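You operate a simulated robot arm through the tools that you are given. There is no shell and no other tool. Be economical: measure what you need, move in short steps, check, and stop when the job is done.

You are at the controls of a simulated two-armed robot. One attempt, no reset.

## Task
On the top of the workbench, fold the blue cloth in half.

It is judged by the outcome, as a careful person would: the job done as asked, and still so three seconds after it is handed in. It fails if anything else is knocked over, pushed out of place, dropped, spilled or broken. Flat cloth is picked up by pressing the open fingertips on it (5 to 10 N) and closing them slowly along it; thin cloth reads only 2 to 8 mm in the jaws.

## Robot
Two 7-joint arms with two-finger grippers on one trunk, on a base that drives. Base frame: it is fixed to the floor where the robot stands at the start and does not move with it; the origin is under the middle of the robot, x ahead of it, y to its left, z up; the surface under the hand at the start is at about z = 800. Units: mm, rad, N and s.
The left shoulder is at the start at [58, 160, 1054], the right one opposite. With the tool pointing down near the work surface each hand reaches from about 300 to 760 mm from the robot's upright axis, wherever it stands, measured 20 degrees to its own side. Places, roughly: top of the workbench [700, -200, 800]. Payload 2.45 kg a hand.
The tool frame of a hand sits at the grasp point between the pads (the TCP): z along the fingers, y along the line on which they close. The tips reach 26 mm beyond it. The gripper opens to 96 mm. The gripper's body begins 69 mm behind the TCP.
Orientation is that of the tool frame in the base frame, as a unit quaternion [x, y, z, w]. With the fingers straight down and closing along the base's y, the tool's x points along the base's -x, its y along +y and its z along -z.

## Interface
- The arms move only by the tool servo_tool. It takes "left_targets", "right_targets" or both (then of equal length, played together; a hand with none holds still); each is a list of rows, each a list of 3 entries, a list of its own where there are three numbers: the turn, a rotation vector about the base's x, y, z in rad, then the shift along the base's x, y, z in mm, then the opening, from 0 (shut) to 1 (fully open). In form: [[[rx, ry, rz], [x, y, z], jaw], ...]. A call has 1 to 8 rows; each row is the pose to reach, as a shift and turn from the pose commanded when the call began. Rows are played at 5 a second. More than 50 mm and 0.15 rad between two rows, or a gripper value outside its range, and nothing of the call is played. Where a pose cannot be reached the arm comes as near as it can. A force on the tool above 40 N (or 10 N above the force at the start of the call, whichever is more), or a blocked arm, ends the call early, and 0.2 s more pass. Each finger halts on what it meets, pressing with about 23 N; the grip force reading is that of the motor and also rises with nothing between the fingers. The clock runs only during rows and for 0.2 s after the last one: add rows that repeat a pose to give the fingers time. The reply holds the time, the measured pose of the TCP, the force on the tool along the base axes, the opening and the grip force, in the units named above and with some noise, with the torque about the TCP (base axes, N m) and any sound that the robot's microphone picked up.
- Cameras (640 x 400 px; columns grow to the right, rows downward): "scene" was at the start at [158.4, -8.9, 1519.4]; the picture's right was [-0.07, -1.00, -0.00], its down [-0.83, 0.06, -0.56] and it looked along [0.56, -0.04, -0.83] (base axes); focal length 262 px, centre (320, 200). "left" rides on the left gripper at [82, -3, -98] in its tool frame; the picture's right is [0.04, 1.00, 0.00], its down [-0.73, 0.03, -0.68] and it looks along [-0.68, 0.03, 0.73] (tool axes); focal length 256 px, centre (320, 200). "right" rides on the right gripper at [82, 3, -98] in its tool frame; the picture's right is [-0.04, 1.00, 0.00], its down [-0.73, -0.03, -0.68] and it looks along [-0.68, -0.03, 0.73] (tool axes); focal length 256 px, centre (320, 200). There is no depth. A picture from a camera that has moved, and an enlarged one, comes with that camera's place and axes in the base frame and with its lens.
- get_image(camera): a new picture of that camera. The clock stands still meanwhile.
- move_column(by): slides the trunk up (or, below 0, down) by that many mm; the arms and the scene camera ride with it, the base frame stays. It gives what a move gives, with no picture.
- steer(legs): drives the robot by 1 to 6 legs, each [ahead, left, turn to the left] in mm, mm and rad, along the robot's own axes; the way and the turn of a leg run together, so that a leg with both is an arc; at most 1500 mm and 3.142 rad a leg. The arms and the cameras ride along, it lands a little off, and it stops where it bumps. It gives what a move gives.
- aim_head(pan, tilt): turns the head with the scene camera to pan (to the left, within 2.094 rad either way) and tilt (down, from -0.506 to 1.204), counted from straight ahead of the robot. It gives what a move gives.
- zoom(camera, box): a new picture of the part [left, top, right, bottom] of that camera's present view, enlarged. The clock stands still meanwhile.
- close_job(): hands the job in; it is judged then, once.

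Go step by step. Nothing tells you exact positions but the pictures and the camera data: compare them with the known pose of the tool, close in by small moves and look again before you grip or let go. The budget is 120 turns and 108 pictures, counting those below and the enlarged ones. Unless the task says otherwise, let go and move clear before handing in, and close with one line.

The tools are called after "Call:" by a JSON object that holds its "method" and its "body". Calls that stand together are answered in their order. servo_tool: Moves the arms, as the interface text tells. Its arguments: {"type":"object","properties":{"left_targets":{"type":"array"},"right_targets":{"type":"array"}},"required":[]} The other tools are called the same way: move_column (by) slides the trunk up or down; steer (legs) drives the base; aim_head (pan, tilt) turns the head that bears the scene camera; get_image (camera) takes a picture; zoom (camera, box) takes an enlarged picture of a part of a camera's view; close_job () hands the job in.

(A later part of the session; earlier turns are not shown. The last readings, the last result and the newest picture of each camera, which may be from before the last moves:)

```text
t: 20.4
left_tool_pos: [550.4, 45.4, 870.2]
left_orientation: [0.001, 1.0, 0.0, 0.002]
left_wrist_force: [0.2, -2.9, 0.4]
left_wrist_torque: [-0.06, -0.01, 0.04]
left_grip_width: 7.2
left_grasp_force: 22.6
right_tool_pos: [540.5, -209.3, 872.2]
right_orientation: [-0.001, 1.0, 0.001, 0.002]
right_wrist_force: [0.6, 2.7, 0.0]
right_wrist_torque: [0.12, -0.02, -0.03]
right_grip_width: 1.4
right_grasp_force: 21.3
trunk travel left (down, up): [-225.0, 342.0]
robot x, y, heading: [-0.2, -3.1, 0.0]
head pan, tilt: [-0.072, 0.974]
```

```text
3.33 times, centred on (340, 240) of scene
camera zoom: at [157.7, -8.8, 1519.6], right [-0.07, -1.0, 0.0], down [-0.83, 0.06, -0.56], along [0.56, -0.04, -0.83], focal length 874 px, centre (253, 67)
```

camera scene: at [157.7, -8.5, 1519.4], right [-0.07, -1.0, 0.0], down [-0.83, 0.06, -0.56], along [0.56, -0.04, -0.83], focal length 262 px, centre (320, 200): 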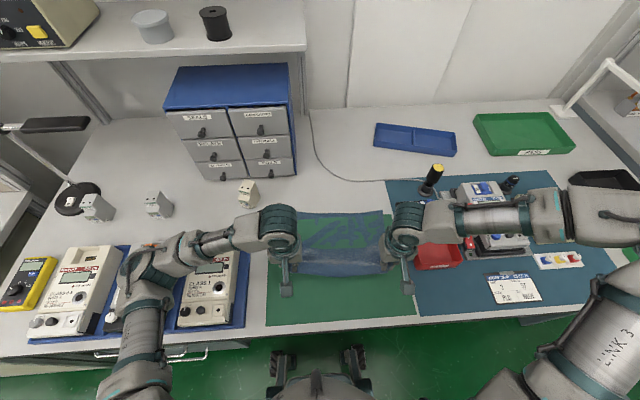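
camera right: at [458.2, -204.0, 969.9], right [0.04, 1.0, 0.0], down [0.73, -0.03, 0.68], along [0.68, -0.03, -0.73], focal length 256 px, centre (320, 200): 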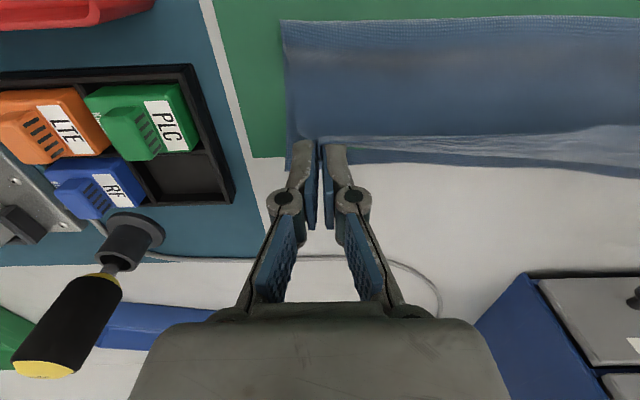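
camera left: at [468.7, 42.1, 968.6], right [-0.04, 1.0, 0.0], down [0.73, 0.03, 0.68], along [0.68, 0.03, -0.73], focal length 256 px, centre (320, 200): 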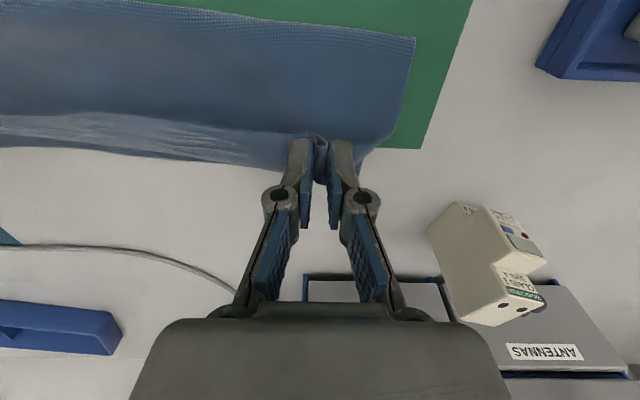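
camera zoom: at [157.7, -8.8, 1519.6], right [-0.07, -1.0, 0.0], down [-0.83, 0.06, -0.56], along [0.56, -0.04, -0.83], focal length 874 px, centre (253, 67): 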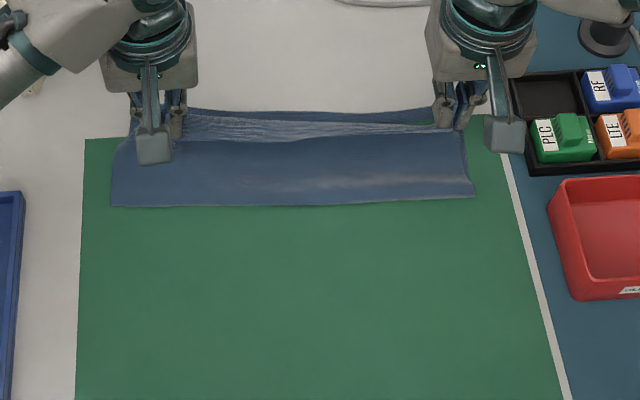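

The fold line is now close to the middle. I back off about 12 mm, lower a bit and let go of both corners together so that the pinched edge can spring open.

Call:
{"method": "servo_tool", "body": {"left_targets": [[[0, 0, 0], [-12, 0, 0], 0], [[0, 0, 0], [-10, 0, -12], 0], [[0, 0, 0], [-10, 0, -12], 0], [[0, 0, 0], [-10, 0, -12], 0.5], [[0, 0, 0], [-10, 0, -12], 0.5], [[0, 0, 0], [-10, 0, -12], 0.5]], "right_targets": [[[0, 0, 0], [-10, 0, 0], 0], [[0, 0, 0], [-8, 0, -14], 0], [[0, 0, 0], [-8, 0, -14], 0], [[0, 0, 0], [-8, 0, -14], 0.5], [[0, 0, 0], [-8, 0, -14], 0.5], [[0, 0, 0], [-8, 0, -14], 0.5]]}}

Call:
{"method": "get_image", "body": {"camera": "right"}}

Call:
{"method": "get_image", "body": {"camera": "left"}}

Call:
{"method": "zoom", "body": {"camera": "scene", "box": [270, 190, 410, 280]}}

```text
t: 21.8
left_tool_pos: [538.6, 43.2, 860.5]
left_orientation: [0.001, 1.0, 0.001, 0.002]
left_wrist_force: [0.3, 0.7, 0.0]
left_wrist_torque: [-0.02, 0.02, 0.0]
left_grip_width: 48.0
left_grasp_force: 0.0
right_tool_pos: [532.5, -209.0, 859.1]
right_orientation: [0.0, 1.0, 0.0, 0.002]
right_wrist_force: [0.4, 0.7, 0.8]
right_wrist_torque: [0.03, 0.01, 0.03]
right_grip_width: 48.0
right_grasp_force: 0.1
trunk travel left (down, up): [-225.0, 342.0]
robot x, y, heading: [4.2, 1.1, 0.001]
head pan, tilt: [-0.072, 0.974]
```

```text
71 pictures are left
camera right: at [451.4, -203.9, 955.2], right [0.04, 1.0, 0.0], down [0.73, -0.03, 0.68], along [0.68, -0.03, -0.73], focal length 256 px, centre (320, 200)
```

right: 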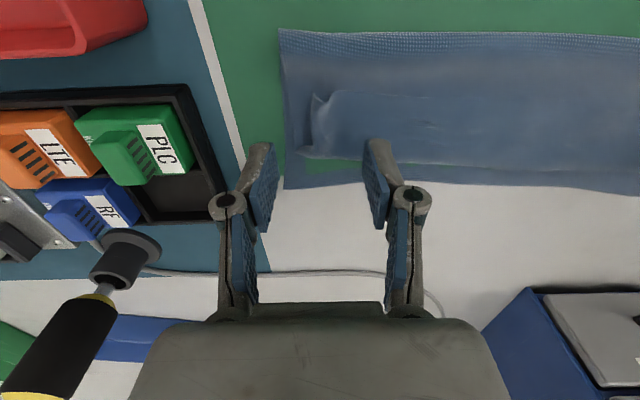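

```text
70 pictures are left
camera left: at [458.1, 41.1, 957.7], right [-0.04, 1.0, 0.0], down [0.73, 0.03, 0.68], along [0.68, 0.03, -0.73], focal length 256 px, centre (320, 200)
```

left: 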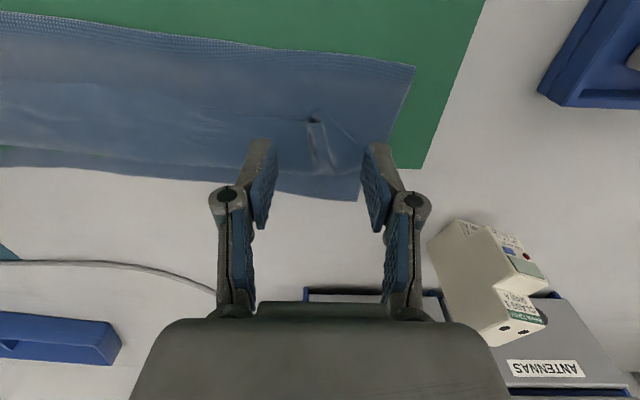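

```text
4.44 times, centred on (340, 235) of scene
camera zoom: at [158.4, -8.6, 1519.4], right [-0.07, -1.0, 0.0], down [-0.83, 0.06, -0.56], along [0.56, -0.04, -0.83], focal length 1166 px, centre (231, 44)
```

zoom: 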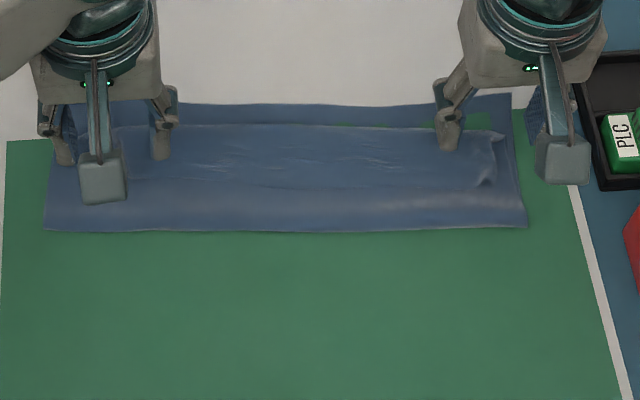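

Released; I raise both hands and move them aside to see the cloth.

Call:
{"method": "servo_tool", "body": {"left_targets": [[[0, 0, 0], [0, 0, 45], 0.5], [[0, 0, 0], [0, 0, 90], 0.5], [[0, 0, 0], [-20, 40, 100], 0.5], [[0, 0, 0], [-40, 80, 105], 0.5], [[0, 0, 0], [-60, 120, 105], 0.5]], "right_targets": [[[0, 0, 0], [0, 0, 45], 0.5], [[0, 0, 0], [0, 0, 90], 0.5], [[0, 0, 0], [-20, -40, 100], 0.5], [[0, 0, 0], [-40, -80, 120], 0.5], [[0, 0, 0], [-60, -120, 130], 0.5]]}}

Call:
{"method": "zoom", "body": {"camera": "scene", "box": [270, 190, 410, 280]}}

Call:
{"method": "get_image", "body": {"camera": "left"}}

Call:
{"method": "get_image", "body": {"camera": "right"}}

```text
t: 23.0
left_tool_pos: [475.4, 165.0, 967.4]
left_orientation: [0.001, 1.0, 0.001, 0.003]
left_wrist_force: [-0.4, 0.3, -0.4]
left_wrist_torque: [0.02, 0.0, -0.01]
left_grip_width: 47.8
left_grasp_force: 0.0
right_tool_pos: [469.6, -327.9, 986.8]
right_orientation: [0.0, 1.0, 0.001, 0.001]
right_wrist_force: [-0.3, -0.1, 0.4]
right_wrist_torque: [0.02, 0.01, 0.0]
right_grip_width: 48.1
right_grasp_force: 0.1
trunk travel left (down, up): [-225.0, 342.0]
robot x, y, heading: [-3.3, 1.2, 0.001]
head pan, tilt: [-0.072, 0.974]
```

```text
4.44 times, centred on (340, 235) of scene
camera zoom: at [154.9, -7.8, 1519.9], right [-0.07, -1.0, 0.0], down [-0.83, 0.06, -0.56], along [0.56, -0.04, -0.83], focal length 1166 px, centre (231, 44)
```

zoom: 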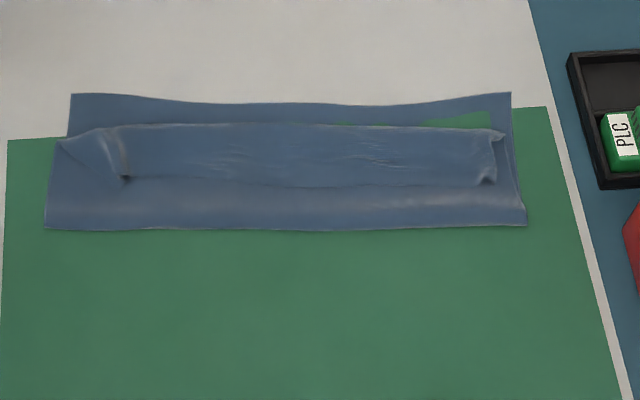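

```text
67 pictures are left
camera left: at [394.5, 161.5, 1065.6], right [-0.04, 1.0, 0.0], down [0.73, 0.03, 0.68], along [0.68, 0.03, -0.73], focal length 256 px, centre (320, 200)
```

left: 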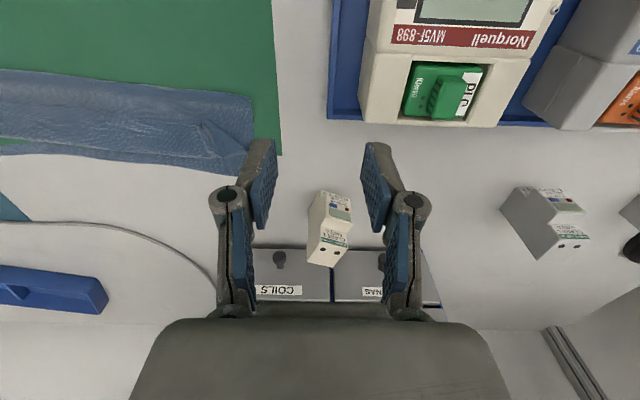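

```text
66 pictures are left
camera right: at [388.5, -323.7, 1084.0], right [0.04, 1.0, 0.0], down [0.73, -0.03, 0.68], along [0.68, -0.03, -0.73], focal length 256 px, centre (320, 200)
```

right: 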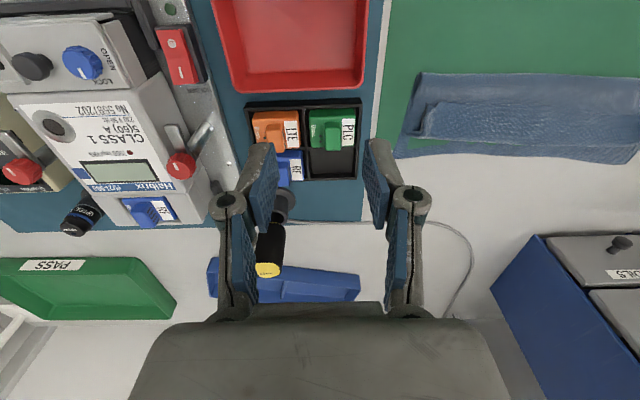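

The free edge lies turned back on top by some 45 mm, with raised pinch ridges near (529,38) and (510,-208). I will pick only the tip of these ridges and pull the flap over forwards; first I hover above them.

Call:
{"method": "servo_tool", "body": {"left_targets": [[[0, 0, 0], [10, -42, 0], 0.4], [[0, 0, 0], [30, -85, -10], 0.4], [[0, 0, 0], [48, -126, -30], 0.4], [[0, 0, 0], [48, -126, -75], 0.4], [[0, 0, 0], [48, -126, -110], 0.4], [[0, 0, 0], [48, -126, -110], 0.4]], "right_targets": [[[0, 0, 0], [10, 42, 0], 0.4], [[0, 0, 0], [24, 82, -10], 0.4], [[0, 0, 0], [35, 120, -40], 0.4], [[0, 0, 0], [35, 120, -85], 0.4], [[0, 0, 0], [35, 120, -129], 0.4], [[0, 0, 0], [35, 120, -129], 0.4]]}}

Call:
{"method": "get_image", "body": {"camera": "left"}}

Call:
{"method": "get_image", "body": {"camera": "right"}}

```text
t: 24.4
left_tool_pos: [526.9, 38.5, 854.1]
left_orientation: [-0.001, 1.0, 0.0, 0.003]
left_wrist_force: [0.2, -0.3, -0.3]
left_wrist_torque: [0.0, 0.0, -0.03]
left_grip_width: 38.3
left_grasp_force: 0.0
right_tool_pos: [507.1, -209.3, 859.1]
right_orientation: [0.001, 1.0, 0.001, 0.001]
right_wrist_force: [-0.3, -0.4, 0.5]
right_wrist_torque: [0.02, -0.04, -0.02]
right_grip_width: 38.5
right_grasp_force: 0.1
trunk travel left (down, up): [-225.0, 342.0]
robot x, y, heading: [-0.4, -1.8, 0.003]
head pan, tilt: [-0.072, 0.974]
```

```text
65 pictures are left
camera left: at [444.7, 34.9, 951.4], right [-0.04, 1.0, 0.0], down [0.73, 0.03, 0.68], along [0.68, 0.03, -0.73], focal length 256 px, centre (320, 200)
```

left: 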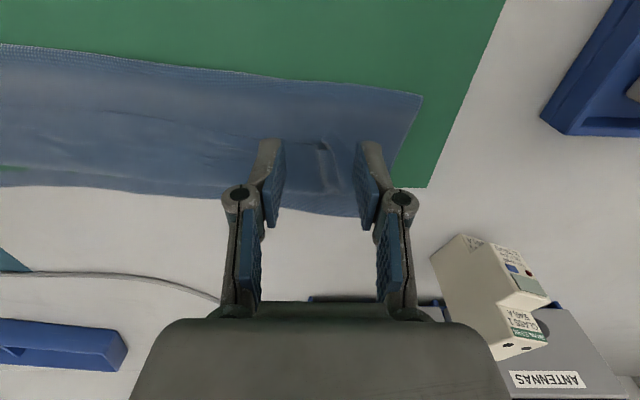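

```text
64 pictures are left
camera right: at [425.7, -204.1, 956.4], right [0.04, 1.0, 0.0], down [0.73, -0.03, 0.68], along [0.68, -0.03, -0.73], focal length 256 px, centre (320, 200)
```

right: 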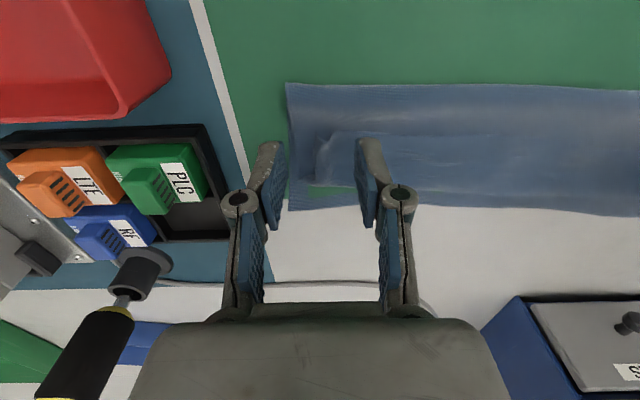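

Call:
{"method": "zoom", "body": {"camera": "left", "box": [230, 80, 430, 220]}}

Call:
{"method": "zoom", "body": {"camera": "right", "box": [240, 80, 440, 220]}}

```text
2.86 times, centred on (330, 150) of left
camera zoom: at [444.7, 34.9, 951.4], right [-0.04, 1.0, 0.0], down [0.73, 0.03, 0.68], along [0.68, 0.03, -0.73], focal length 731 px, centre (291, 343)
```

zoom: 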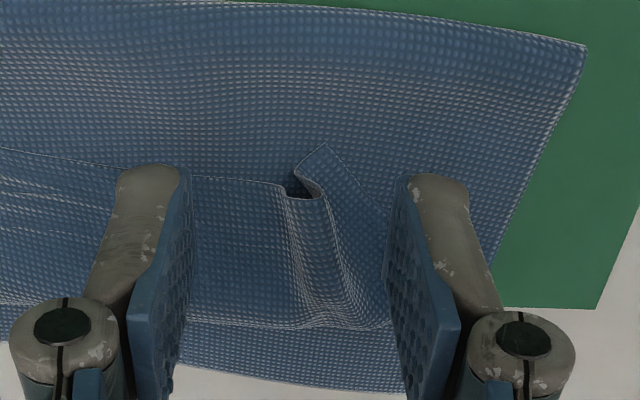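

```text
2.86 times, centred on (340, 150) of right
camera zoom: at [425.7, -204.1, 956.4], right [0.04, 1.0, 0.0], down [0.73, -0.03, 0.68], along [0.68, -0.03, -0.73], focal length 731 px, centre (263, 343)
```

zoom: 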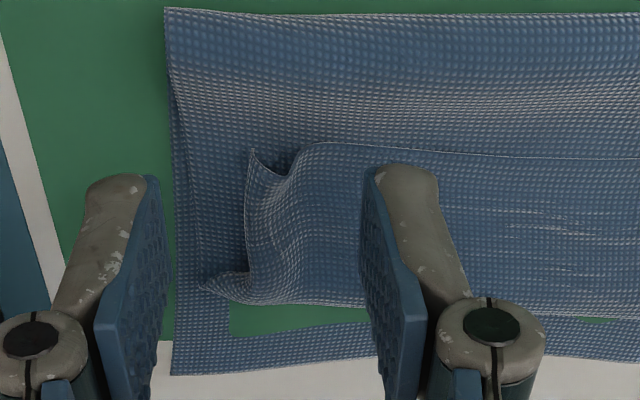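

The pictures show clear raised ridges with the corner tips right between the fingers. I lower until the tips are just above the under-layers and close on the ridges only.

Call:
{"method": "servo_tool", "body": {"left_targets": [[[0, 0, 0], [-1, 3, -10], 0.4], [[0, 0, 0], [-1, 3, -21], 0.4], [[0, 0, 0], [-1, 3, -21], 0.3], [[0, 0, 0], [-1, 3, -21], 0.2], [[0, 0, 0], [-1, 3, -21], 0.1], [[0, 0, 0], [-1, 3, -21], 0], [[0, 0, 0], [-1, 3, -21], 0]], "right_targets": [[[0, 0, 0], [-3, 1, -13], 0.4], [[0, 0, 0], [-3, 1, -26], 0.4], [[0, 0, 0], [-3, 1, -26], 0.3], [[0, 0, 0], [-3, 1, -26], 0.2], [[0, 0, 0], [-3, 1, -26], 0.1], [[0, 0, 0], [-3, 1, -26], 0], [[0, 0, 0], [-3, 1, -26], 0]]}}

Call:
{"method": "zoom", "body": {"camera": "left", "box": [230, 80, 430, 220]}}

Call:
{"method": "zoom", "body": {"camera": "right", "box": [240, 80, 440, 220]}}

```text
t: 26.0
left_tool_pos: [525.8, 42.1, 832.4]
left_orientation: [0.0, 1.0, 0.0, 0.002]
left_wrist_force: [0.9, -0.1, 1.0]
left_wrist_torque: [-0.05, -0.02, 0.01]
left_grip_width: 1.6
left_grasp_force: 25.6
right_tool_pos: [504.5, -205.8, 832.5]
right_orientation: [0.0, 1.0, 0.001, 0.001]
right_wrist_force: [0.6, 0.9, -1.2]
right_wrist_torque: [0.02, -0.01, -0.04]
right_grip_width: 3.3
right_grasp_force: 27.0
trunk travel left (down, up): [-225.0, 342.0]
robot x, y, heading: [0.3, 1.3, -0.001]
head pan, tilt: [-0.072, 0.974]
```

```text
2.86 times, centred on (330, 150) of left
camera zoom: at [445.4, 38.3, 930.0], right [-0.04, 1.0, 0.0], down [0.73, 0.03, 0.68], along [0.68, 0.03, -0.73], focal length 731 px, centre (291, 343)
```

zoom: 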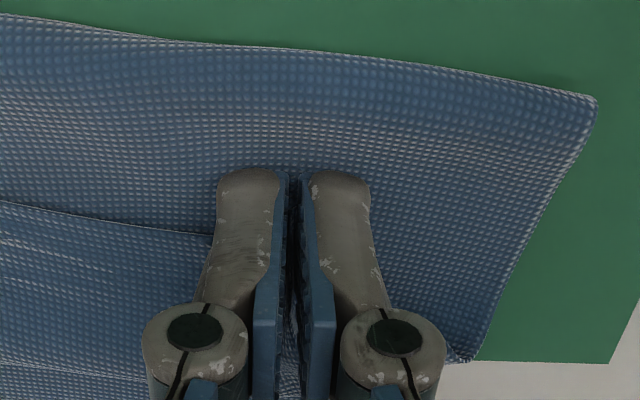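

```text
2.86 times, centred on (340, 150) of right
camera zoom: at [423.6, -202.4, 930.1], right [0.04, 1.0, 0.0], down [0.73, -0.03, 0.68], along [0.68, -0.03, -0.73], focal length 731 px, centre (263, 343)
```

zoom: 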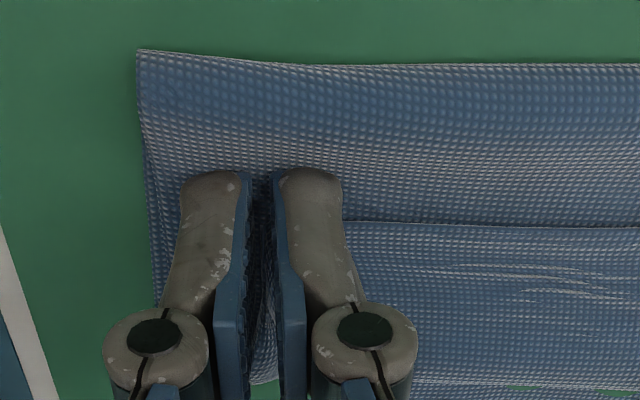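

Both hands hold the ridge tips. I lift and carry the flap forward in a small arc to stay just above the far edge.

Call:
{"method": "servo_tool", "body": {"left_targets": [[[0, 0, 0], [0, 0, 20], 0], [[0, 0, 0], [10, 0, 38], 0], [[0, 0, 0], [28, 0, 44], 0], [[0, 0, 0], [46, 0, 38], 0], [[0, 0, 0], [56, 0, 24], 0], [[0, 0, 0], [56, 0, 24], 0]], "right_targets": [[[0, 0, 0], [0, 0, 20], 0], [[0, 0, 0], [10, 0, 38], 0], [[0, 0, 0], [28, 0, 44], 0], [[0, 0, 0], [46, 0, 38], 0], [[0, 0, 0], [56, 0, 24], 0], [[0, 0, 0], [56, 0, 24], 0]]}}

Call:
{"method": "get_image", "body": {"camera": "left"}}

Call:
{"method": "get_image", "body": {"camera": "right"}}

Call:
{"method": "zoom", "body": {"camera": "scene", "box": [270, 180, 410, 270]}}

```text
t: 27.4
left_tool_pos: [583.1, 42.7, 856.3]
left_orientation: [0.0, 1.0, 0.0, 0.001]
left_wrist_force: [-0.2, -1.3, 2.0]
left_wrist_torque: [-0.05, -0.02, -0.01]
left_grip_width: 0.7
left_grasp_force: 20.4
right_tool_pos: [560.7, -206.3, 856.7]
right_orientation: [0.0, 1.0, 0.001, 0.001]
right_wrist_force: [0.0, 1.4, 0.3]
right_wrist_torque: [0.01, -0.04, 0.02]
right_grip_width: 2.2
right_grasp_force: 21.0
trunk travel left (down, up): [-225.0, 342.0]
robot x, y, heading: [-2.8, -2.5, 0.004]
head pan, tilt: [-0.072, 0.974]
```

```text
59 pictures are left
camera left: at [501.6, 39.1, 954.3], right [-0.04, 1.0, 0.0], down [0.73, 0.03, 0.68], along [0.68, 0.03, -0.73], focal length 256 px, centre (320, 200)
```

left: 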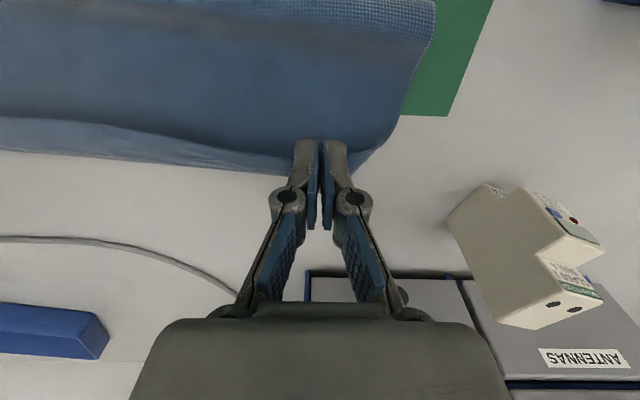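

```text
58 pictures are left
camera right: at [479.3, -202.3, 953.6], right [0.04, 1.0, 0.0], down [0.73, -0.03, 0.68], along [0.68, -0.03, -0.73], focal length 256 px, centre (320, 200)
```

right: 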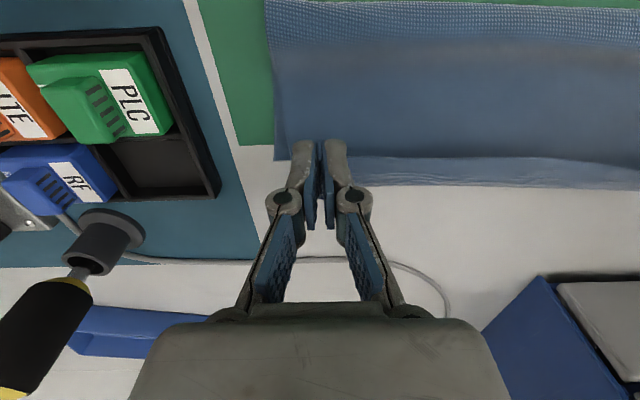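

```text
4.44 times, centred on (340, 225) of scene
camera zoom: at [158.2, -8.7, 1519.5], right [-0.07, -1.0, 0.0], down [-0.83, 0.06, -0.56], along [0.56, -0.04, -0.83], focal length 1166 px, centre (231, 89)
```

zoom: 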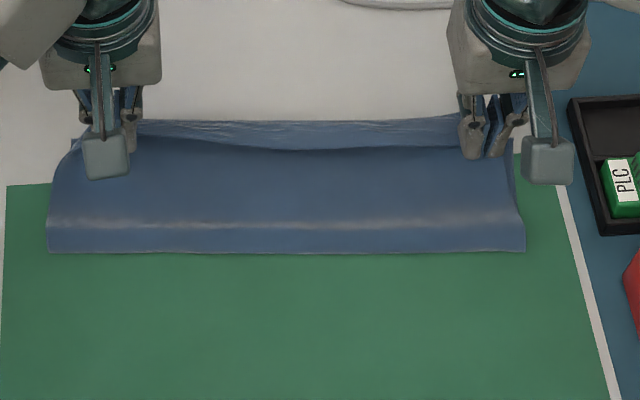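

Call:
{"method": "zoom", "body": {"camera": "right", "box": [260, 90, 500, 240]}}

Call:
{"method": "zoom", "body": {"camera": "left", "box": [180, 70, 420, 220]}}

```text
2.67 times, centred on (380, 165) of right
camera zoom: at [479.3, -202.3, 953.6], right [0.04, 1.0, 0.0], down [0.73, -0.03, 0.68], along [0.68, -0.03, -0.73], focal length 683 px, centre (160, 293)
```

zoom: 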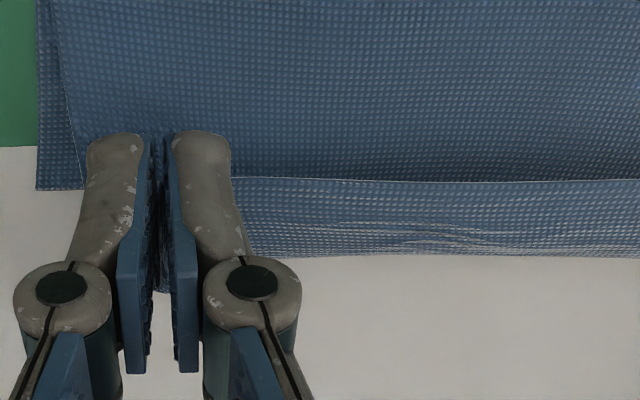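

```text
2.67 times, centred on (300, 145) of left
camera zoom: at [501.6, 39.1, 954.3], right [-0.04, 1.0, 0.0], down [0.73, 0.03, 0.68], along [0.68, 0.03, -0.73], focal length 683 px, centre (373, 347)
```

zoom: 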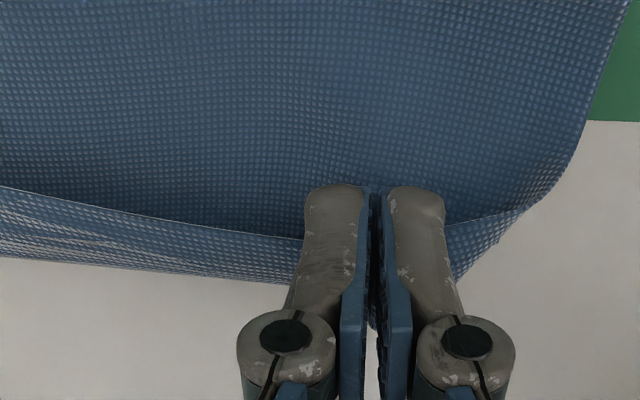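

The weave shows the free edge still turned back by about 25 mm, and the fold line has crept forward a bit again. Now that only the edge tip is held, I carry it back over to the near side, then repeat the arc tighter so that the fold line sits in the middle.

Call:
{"method": "servo_tool", "body": {"left_targets": [[[0, 0, 0], [-15, 1, 35], 0], [[0, 0, 0], [-50, 3, 60], 0], [[0, 0, 0], [-95, 5, 72], 0], [[0, 0, 0], [-135, 7, 68], 0], [[0, 0, 0], [-165, 8, 50], 0], [[0, 0, 0], [-185, 9, 25], 0], [[0, 0, 0], [-185, 9, 25], 0]], "right_targets": [[[0, 0, 0], [-15, 1, 35], 0], [[0, 0, 0], [-50, 3, 60], 0], [[0, 0, 0], [-95, 5, 72], 0], [[0, 0, 0], [-135, 6, 68], 0], [[0, 0, 0], [-162, 7, 50], 0], [[0, 0, 0], [-178, 7, 25], 0], [[0, 0, 0], [-178, 7, 25], 0]]}}

Call:
{"method": "get_image", "body": {"camera": "left"}}

Call:
{"method": "get_image", "body": {"camera": "right"}}

Call:
{"method": "zoom", "body": {"camera": "scene", "box": [250, 180, 430, 300]}}

```text
t: 29.0
left_tool_pos: [396.8, 50.8, 881.8]
left_orientation: [0.0, 1.0, 0.0, 0.002]
left_wrist_force: [0.1, -1.9, 0.3]
left_wrist_torque: [-0.07, 0.01, 0.03]
left_grip_width: 2.4
left_grasp_force: 21.1
right_tool_pos: [382.2, -201.0, 882.5]
right_orientation: [0.0, 1.0, 0.0, 0.002]
right_wrist_force: [-0.1, 2.1, -0.9]
right_wrist_torque: [0.11, -0.01, 0.01]
right_grip_width: 1.9
right_grasp_force: 21.8
trunk travel left (down, up): [-225.0, 342.0]
robot x, y, heading: [-0.8, -3.6, 0.0]
head pan, tilt: [-0.072, 0.974]
```

```text
54 pictures are left
camera left: at [316.1, 46.8, 979.3], right [-0.04, 1.0, 0.0], down [0.73, 0.03, 0.68], along [0.68, 0.03, -0.73], focal length 256 px, centre (320, 200)
```

left: 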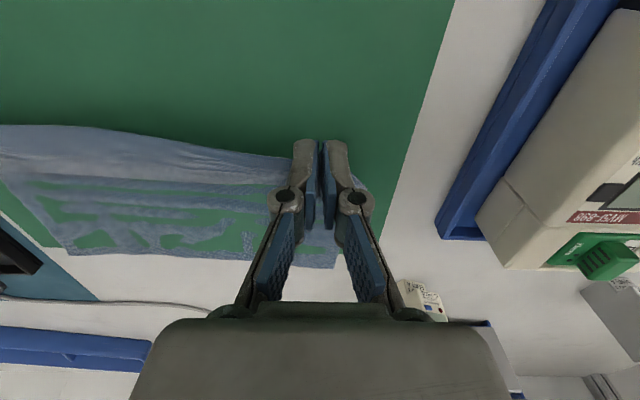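

```text
53 pictures are left
camera right: at [301.0, -195.8, 978.8], right [0.04, 1.0, 0.0], down [0.73, -0.03, 0.68], along [0.68, -0.03, -0.73], focal length 256 px, centre (320, 200)
```

right: 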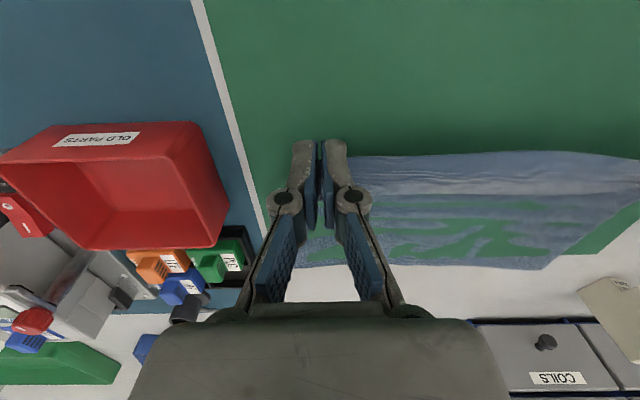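

```text
3.33 times, centred on (340, 240) of scene
camera zoom: at [157.0, -8.2, 1519.6], right [-0.07, -1.0, 0.0], down [-0.83, 0.06, -0.56], along [0.56, -0.04, -0.83], focal length 874 px, centre (253, 67)
```

zoom: 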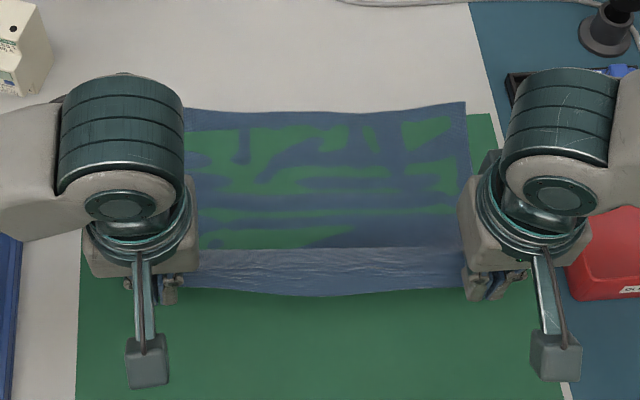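

Call:
{"method": "servo_tool", "body": {"left_targets": [[[0, 0, 0], [17, -1, 26], 0], [[0, 0, 0], [41, -2, 36], 0], [[0, 0, 0], [67, -3, 39], 0], [[0, 0, 0], [93, -4, 36], 0], [[0, 0, 0], [117, -5, 26], 0], [[0, 0, 0], [136, -5, 8], 0], [[0, 0, 0], [148, -5, -15], 0], [[0, 0, 0], [153, -5, -32], 0]], "right_targets": [[[0, 0, 0], [22, -1, 26], 0], [[0, 0, 0], [46, -2, 36], 0], [[0, 0, 0], [72, -3, 39], 0], [[0, 0, 0], [98, -4, 36], 0], [[0, 0, 0], [122, -5, 26], 0], [[0, 0, 0], [141, -5, 8], 0], [[0, 0, 0], [153, -5, -15], 0], [[0, 0, 0], [158, -5, -32], 0]]}}

Call:
{"method": "get_image", "body": {"camera": "left"}}

Call:
{"method": "get_image", "body": {"camera": "right"}}

Call:
{"method": "zoom", "body": {"camera": "scene", "box": [270, 180, 410, 270]}}

```text
t: 30.8
left_tool_pos: [549.7, 46.5, 850.4]
left_orientation: [0.0, 1.0, 0.001, 0.001]
left_wrist_force: [-0.7, -2.7, -0.7]
left_wrist_torque: [-0.03, 0.05, -0.01]
left_grip_width: 3.2
left_grasp_force: 24.8
right_tool_pos: [541.8, -206.2, 850.2]
right_orientation: [0.0, 1.0, 0.001, 0.002]
right_wrist_force: [0.0, 2.1, -0.6]
right_wrist_torque: [0.02, 0.02, -0.01]
right_grip_width: 1.5
right_grasp_force: 21.0
trunk travel left (down, up): [-225.0, 342.0]
robot x, y, heading: [2.5, 2.0, -0.001]
head pan, tilt: [-0.072, 0.974]
```

```text
51 pictures are left
camera left: at [469.2, 43.0, 947.5], right [-0.04, 1.0, 0.0], down [0.73, 0.03, 0.68], along [0.68, 0.03, -0.73], focal length 256 px, centre (320, 200)
```

left: 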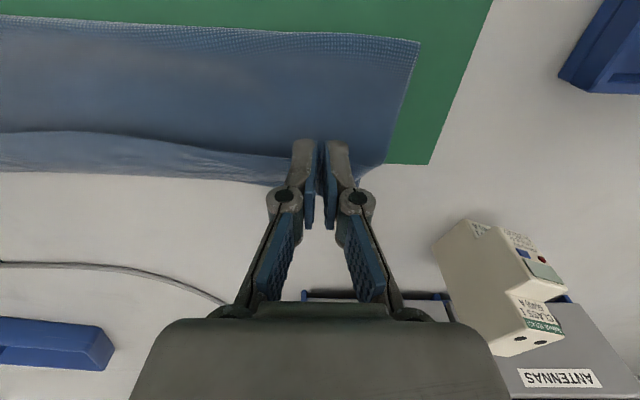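

```text
50 pictures are left
camera right: at [460.4, -200.8, 947.0], right [0.04, 1.0, 0.0], down [0.73, -0.03, 0.68], along [0.68, -0.03, -0.73], focal length 256 px, centre (320, 200)
```

right: 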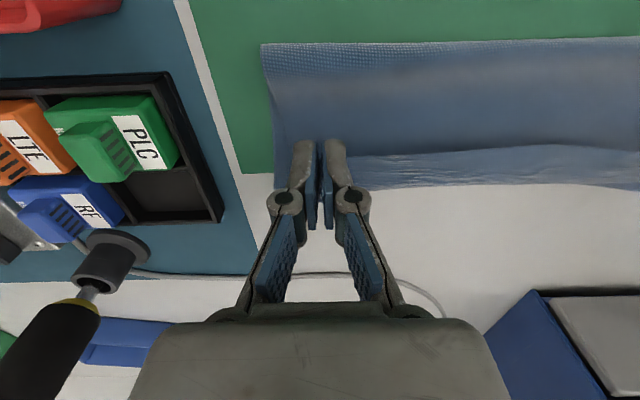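

```text
4.44 times, centred on (340, 225) of scene
camera zoom: at [159.5, -8.8, 1519.3], right [-0.07, -1.0, 0.0], down [-0.83, 0.06, -0.56], along [0.56, -0.04, -0.83], focal length 1166 px, centre (231, 89)
```

zoom: 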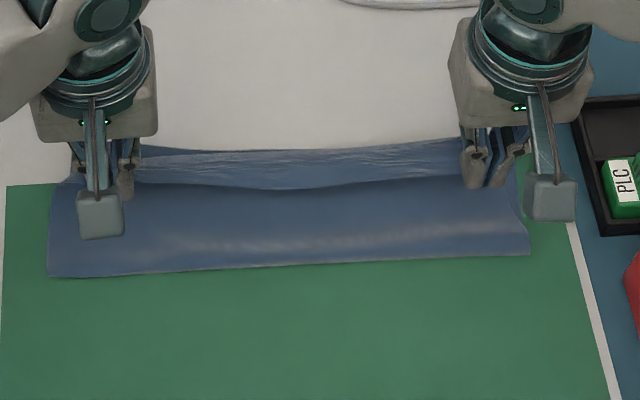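

The fold line is near x = 490 on both sides, close to the middle. I lower the last bit, let go, rise straight up and look.

Call:
{"method": "servo_tool", "body": {"left_targets": [[[0, 0, 0], [-4, 0, -10], 0], [[0, 0, 0], [-5, 0, -17], 0], [[0, 0, 0], [-5, 0, -17], 0.35], [[0, 0, 0], [-5, 0, -17], 0.5], [[0, 0, 0], [-5, 0, 10], 0.5], [[0, 0, 0], [-15, 0, 50], 0.5], [[0, 0, 0], [-50, 20, 70], 0.5], [[0, 0, 0], [-80, 50, 80], 0.5]], "right_targets": [[[0, 0, 0], [-4, 0, -10], 0], [[0, 0, 0], [-8, 0, -17], 0], [[0, 0, 0], [-8, 0, -17], 0.35], [[0, 0, 0], [-8, 0, -17], 0.5], [[0, 0, 0], [-8, 0, 10], 0.5], [[0, 0, 0], [-18, 0, 50], 0.5], [[0, 0, 0], [-55, -15, 75], 0.5], [[0, 0, 0], [-85, -50, 90], 0.5]]}}

Call:
{"method": "zoom", "body": {"camera": "scene", "box": [270, 180, 410, 270]}}

Call:
{"method": "get_image", "body": {"camera": "left"}}

Call:
{"method": "get_image", "body": {"camera": "right"}}

```text
t: 32.6
left_tool_pos: [465.8, 96.0, 933.2]
left_orientation: [0.0, 1.0, 0.001, 0.004]
left_wrist_force: [-0.5, -0.5, 0.9]
left_wrist_torque: [-0.01, 0.0, -0.01]
left_grip_width: 48.2
left_grasp_force: 0.1
right_tool_pos: [453.9, -254.5, 942.6]
right_orientation: [0.0, 1.0, 0.001, 0.002]
right_wrist_force: [0.1, 0.2, 0.0]
right_wrist_torque: [0.03, -0.03, -0.02]
right_grip_width: 47.9
right_grasp_force: 0.1
trunk travel left (down, up): [-225.0, 342.0]
robot x, y, heading: [-2.0, -1.1, 0.001]
head pan, tilt: [-0.072, 0.974]
```

```text
4.44 times, centred on (340, 225) of scene
camera zoom: at [154.5, -8.3, 1519.9], right [-0.07, -1.0, 0.0], down [-0.83, 0.06, -0.56], along [0.56, -0.04, -0.83], focal length 1166 px, centre (231, 89)
```

zoom: 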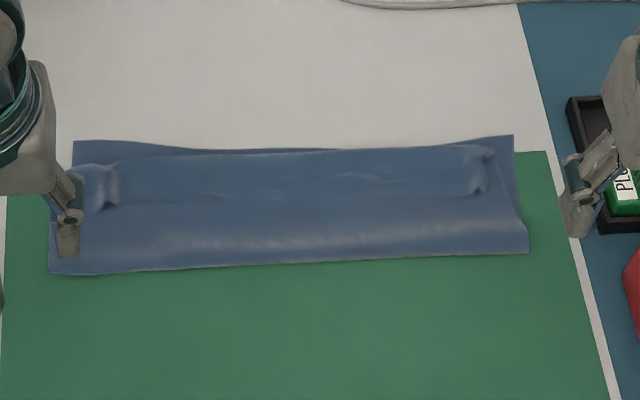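

```text
47 pictures are left
camera left: at [385.8, 93.2, 1031.5], right [-0.04, 1.0, 0.0], down [0.73, 0.03, 0.68], along [0.68, 0.03, -0.73], focal length 256 px, centre (320, 200)
```

left: 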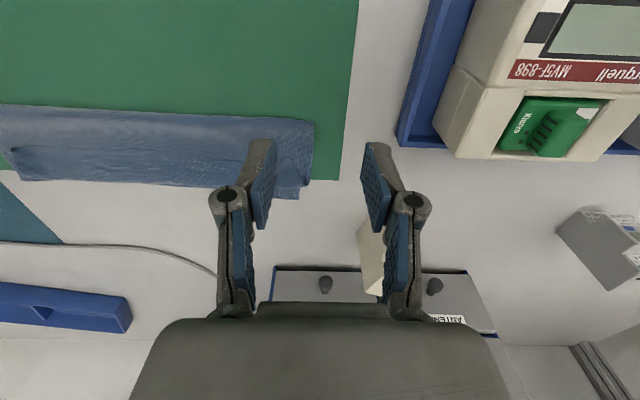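

```text
46 pictures are left
camera right: at [371.9, -250.7, 1040.6], right [0.04, 1.0, 0.0], down [0.73, -0.03, 0.68], along [0.68, -0.03, -0.73], focal length 256 px, centre (320, 200)
```

right: 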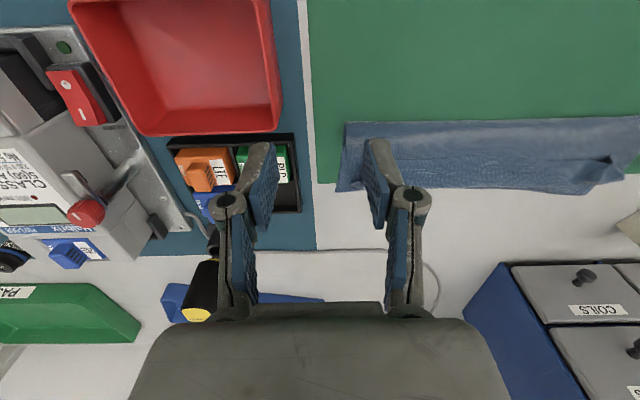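

The free edge lies turned back about 37 mm, with its corner ridges near (546,51) and (537,-209). I will now push the free edge forward with the fingertips just skimming the layer beneath, so that the flap rolls over to the far side.

Call:
{"method": "servo_tool", "body": {"left_targets": [[[0, 0, 0], [28, -35, -10], 0.6], [[0, 0, 0], [54, -74, -25], 0.6], [[0, 0, 0], [54, -74, -65], 0.6], [[0, 0, 0], [54, -74, -90], 0.6], [[0, 0, 0], [54, -74, -101], 0.6], [[0, 0, 0], [54, -74, -101], 0.6]], "right_targets": [[[0, 0, 0], [29, 37, -10], 0.6], [[0, 0, 0], [56, 77, -25], 0.6], [[0, 0, 0], [56, 77, -68], 0.6], [[0, 0, 0], [56, 77, -98], 0.6], [[0, 0, 0], [56, 77, -110], 0.6], [[0, 0, 0], [56, 77, -110], 0.6]]}}

Call:
{"method": "zoom", "body": {"camera": "left", "box": [160, 60, 480, 260]}}

Call:
{"method": "zoom", "body": {"camera": "right", "box": [160, 60, 480, 260]}}

```text
refused: row 2 steps farther than a row can; nothing moved
```

```text
2.00 times, centred on (320, 160) of left
camera zoom: at [385.8, 93.2, 1031.5], right [-0.04, 1.0, 0.0], down [0.73, 0.03, 0.68], along [0.68, 0.03, -0.73], focal length 512 px, centre (320, 280)
```

zoom: 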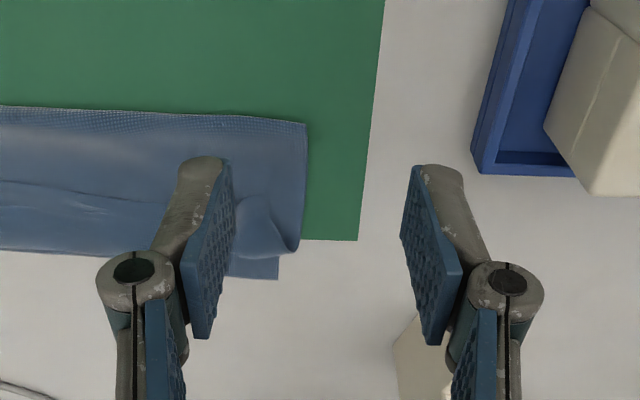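

```text
2.00 times, centred on (320, 160) of right
camera zoom: at [371.9, -250.7, 1040.6], right [0.04, 1.0, 0.0], down [0.73, -0.03, 0.68], along [0.68, -0.03, -0.73], focal length 512 px, centre (320, 280)
```

zoom: 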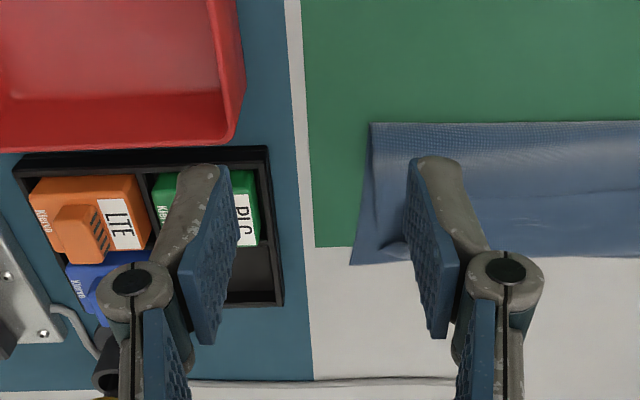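

Call:
{"method": "servo_tool", "body": {"left_targets": [[[0, 0, 0], [20, -28, -5], 0.6], [[0, 0, 0], [40, -56, -15], 0.6], [[0, 0, 0], [54, -74, -35], 0.6], [[0, 0, 0], [54, -74, -70], 0.6], [[0, 0, 0], [54, -74, -92], 0.6], [[0, 0, 0], [54, -74, -101], 0.6], [[0, 0, 0], [54, -74, -101], 0.6]], "right_targets": [[[0, 0, 0], [20, 28, -5], 0.6], [[0, 0, 0], [40, 56, -15], 0.6], [[0, 0, 0], [56, 77, -35], 0.6], [[0, 0, 0], [56, 77, -75], 0.6], [[0, 0, 0], [56, 77, -100], 0.6], [[0, 0, 0], [56, 77, -110], 0.6], [[0, 0, 0], [56, 77, -110], 0.6]]}}

Call:
{"method": "zoom", "body": {"camera": "left", "box": [160, 60, 480, 260]}}

Call:
{"method": "zoom", "body": {"camera": "right", "box": [160, 60, 480, 260]}}

```text
t: 34.2
left_tool_pos: [522.5, 22.9, 830.3]
left_orientation: [0.0, 1.0, 0.001, 0.003]
left_wrist_force: [-0.6, 0.2, 0.3]
left_wrist_torque: [0.01, -0.02, -0.03]
left_grip_width: 57.5
left_grasp_force: 0.1
right_tool_pos: [511.9, -178.9, 831.9]
right_orientation: [0.001, 1.0, 0.001, 0.002]
right_wrist_force: [-0.1, -0.2, -0.5]
right_wrist_torque: [-0.01, 0.0, -0.02]
right_grip_width: 57.5
right_grasp_force: 0.1
trunk travel left (down, up): [-225.0, 342.0]
robot x, y, heading: [-2.9, -2.8, -0.001]
head pan, tilt: [-0.072, 0.974]
```

```text
2.00 times, centred on (320, 160) of left
camera zoom: at [442.4, 19.6, 927.2], right [-0.04, 1.0, 0.0], down [0.73, 0.03, 0.68], along [0.68, 0.03, -0.73], focal length 512 px, centre (320, 280)
```

zoom: 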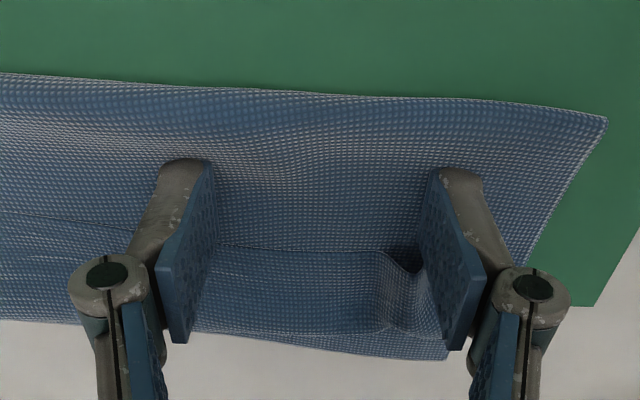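

```text
2.00 times, centred on (320, 160) of right
camera zoom: at [429.1, -174.4, 928.7], right [0.04, 1.0, 0.0], down [0.73, -0.03, 0.68], along [0.68, -0.03, -0.73], focal length 512 px, centre (320, 280)
```

zoom: 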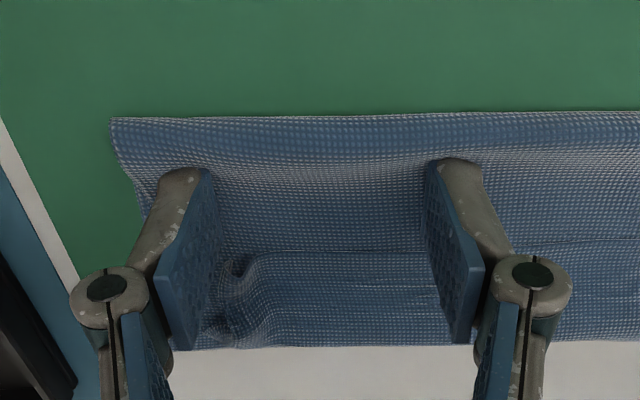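

The free edge is just ahead of the fingers. I shift sideways a little so the outer fingers meet the ridges, then push forward slowly.

Call:
{"method": "servo_tool", "body": {"left_targets": [[[0, 0, 0], [0, -4, -1], 0.6], [[0, 0, 0], [8, -4, -1], 0.6], [[0, 0, 0], [16, -4, -1], 0.6], [[0, 0, 0], [24, -4, -1], 0.6], [[0, 0, 0], [32, -4, -1], 0.6], [[0, 0, 0], [38, -4, -1], 0.6]], "right_targets": [[[0, 0, 0], [0, 6, -2], 0.6], [[0, 0, 0], [8, 6, -2], 0.6], [[0, 0, 0], [16, 6, -2], 0.6], [[0, 0, 0], [24, 6, -2], 0.6], [[0, 0, 0], [32, 6, -2], 0.6], [[0, 0, 0], [38, 6, -2], 0.6]]}}

Call:
{"method": "zoom", "body": {"camera": "left", "box": [160, 60, 480, 260]}}

Call:
{"method": "zoom", "body": {"camera": "right", "box": [160, 60, 480, 260]}}

```text
t: 35.6
left_tool_pos: [561.4, 22.7, 829.0]
left_orientation: [0.0, 1.0, -0.001, 0.003]
left_wrist_force: [-1.4, 0.4, -0.7]
left_wrist_torque: [-0.01, 0.0, 0.01]
left_grip_width: 57.7
left_grasp_force: 0.1
right_tool_pos: [548.8, -169.6, 829.6]
right_orientation: [0.0, 1.0, 0.0, 0.001]
right_wrist_force: [0.3, 0.4, 0.0]
right_wrist_torque: [0.0, 0.0, 0.0]
right_grip_width: 57.7
right_grasp_force: 0.1
trunk travel left (down, up): [-225.0, 342.0]
robot x, y, heading: [-0.7, 2.9, 0.0]
head pan, tilt: [-0.072, 0.974]
```

```text
2.00 times, centred on (320, 160) of left
camera zoom: at [480.5, 19.1, 927.4], right [-0.04, 1.0, 0.0], down [0.73, 0.03, 0.68], along [0.68, 0.03, -0.73], focal length 512 px, centre (320, 280)
```

zoom: 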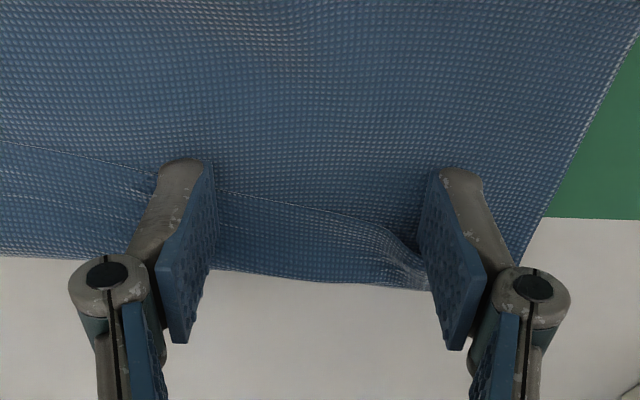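

```text
2.00 times, centred on (320, 160) of right
camera zoom: at [466.7, -164.8, 926.9], right [0.04, 1.0, 0.0], down [0.73, -0.03, 0.68], along [0.68, -0.03, -0.73], focal length 512 px, centre (320, 280)
```

zoom: 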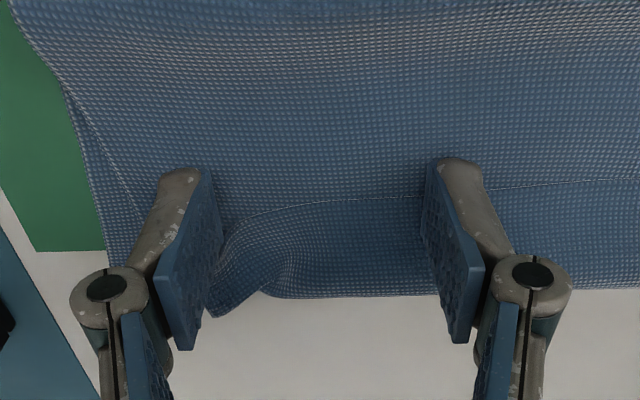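

The edge is moving forward and the right corner already points ahead. I keep pushing a bit more.

Call:
{"method": "servo_tool", "body": {"left_targets": [[[0, 0, 0], [8, 0, 0], 0.6], [[0, 0, 0], [16, 0, 0], 0.6], [[0, 0, 0], [24, 0, 0], 0.6], [[0, 0, 0], [30, 0, 0], 0.6]], "right_targets": [[[0, 0, 0], [8, 0, 0], 0.6], [[0, 0, 0], [16, 0, 0], 0.6], [[0, 0, 0], [24, 0, 0], 0.6], [[0, 0, 0], [30, 0, 0], 0.6]]}}

Call:
{"method": "get_image", "body": {"camera": "left"}}

Call:
{"method": "get_image", "body": {"camera": "right"}}

Call:
{"method": "zoom", "body": {"camera": "scene", "box": [270, 180, 410, 270]}}

```text
t: 36.6
left_tool_pos: [592.7, 17.7, 827.6]
left_orientation: [0.0, 1.0, -0.001, 0.001]
left_wrist_force: [-0.4, 0.4, -0.3]
left_wrist_torque: [-0.02, 0.04, -0.03]
left_grip_width: 57.8
left_grasp_force: 0.1
right_tool_pos: [567.9, -180.4, 832.6]
right_orientation: [0.0, 1.0, 0.001, 0.002]
right_wrist_force: [-0.1, -0.7, 0.7]
right_wrist_torque: [0.0, 0.0, 0.0]
right_grip_width: 57.6
right_grasp_force: 0.1
right hand out of reach, approached as far as the arm can: row 2, 3, 4
trunk travel left (down, up): [-225.0, 342.0]
robot x, y, heading: [2.4, -1.4, 0.004]
head pan, tilt: [-0.072, 0.974]
```

```text
39 pictures are left
camera left: at [512.5, 15.5, 925.5], right [-0.04, 1.0, 0.0], down [0.73, 0.03, 0.68], along [0.68, 0.03, -0.73], focal length 256 px, centre (320, 200)
```

left: 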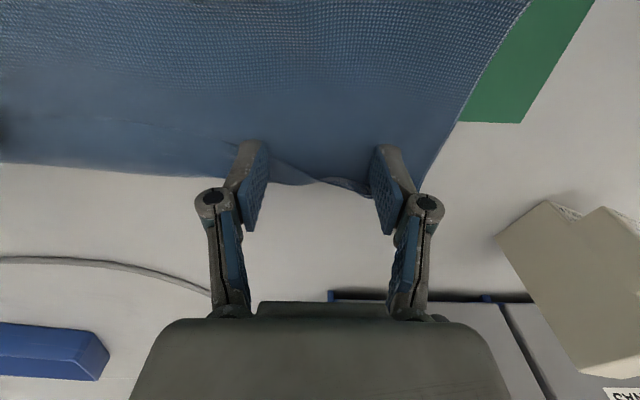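

```text
38 pictures are left
camera right: at [486.8, -175.4, 928.7], right [0.04, 1.0, 0.0], down [0.73, -0.03, 0.68], along [0.68, -0.03, -0.73], focal length 256 px, centre (320, 200)
```

right: 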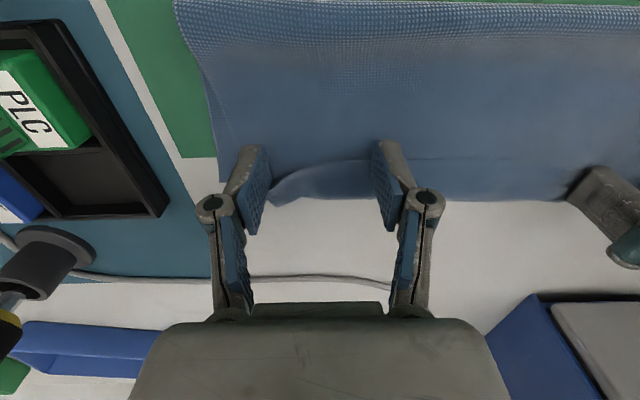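

```text
4.44 times, centred on (340, 225) of scene
camera zoom: at [159.6, -7.9, 1519.2], right [-0.07, -1.0, 0.0], down [-0.83, 0.06, -0.56], along [0.56, -0.04, -0.83], focal length 1166 px, centre (231, 89)
```

zoom: 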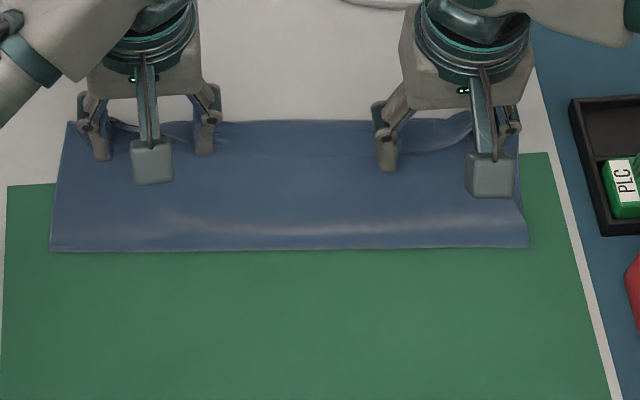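

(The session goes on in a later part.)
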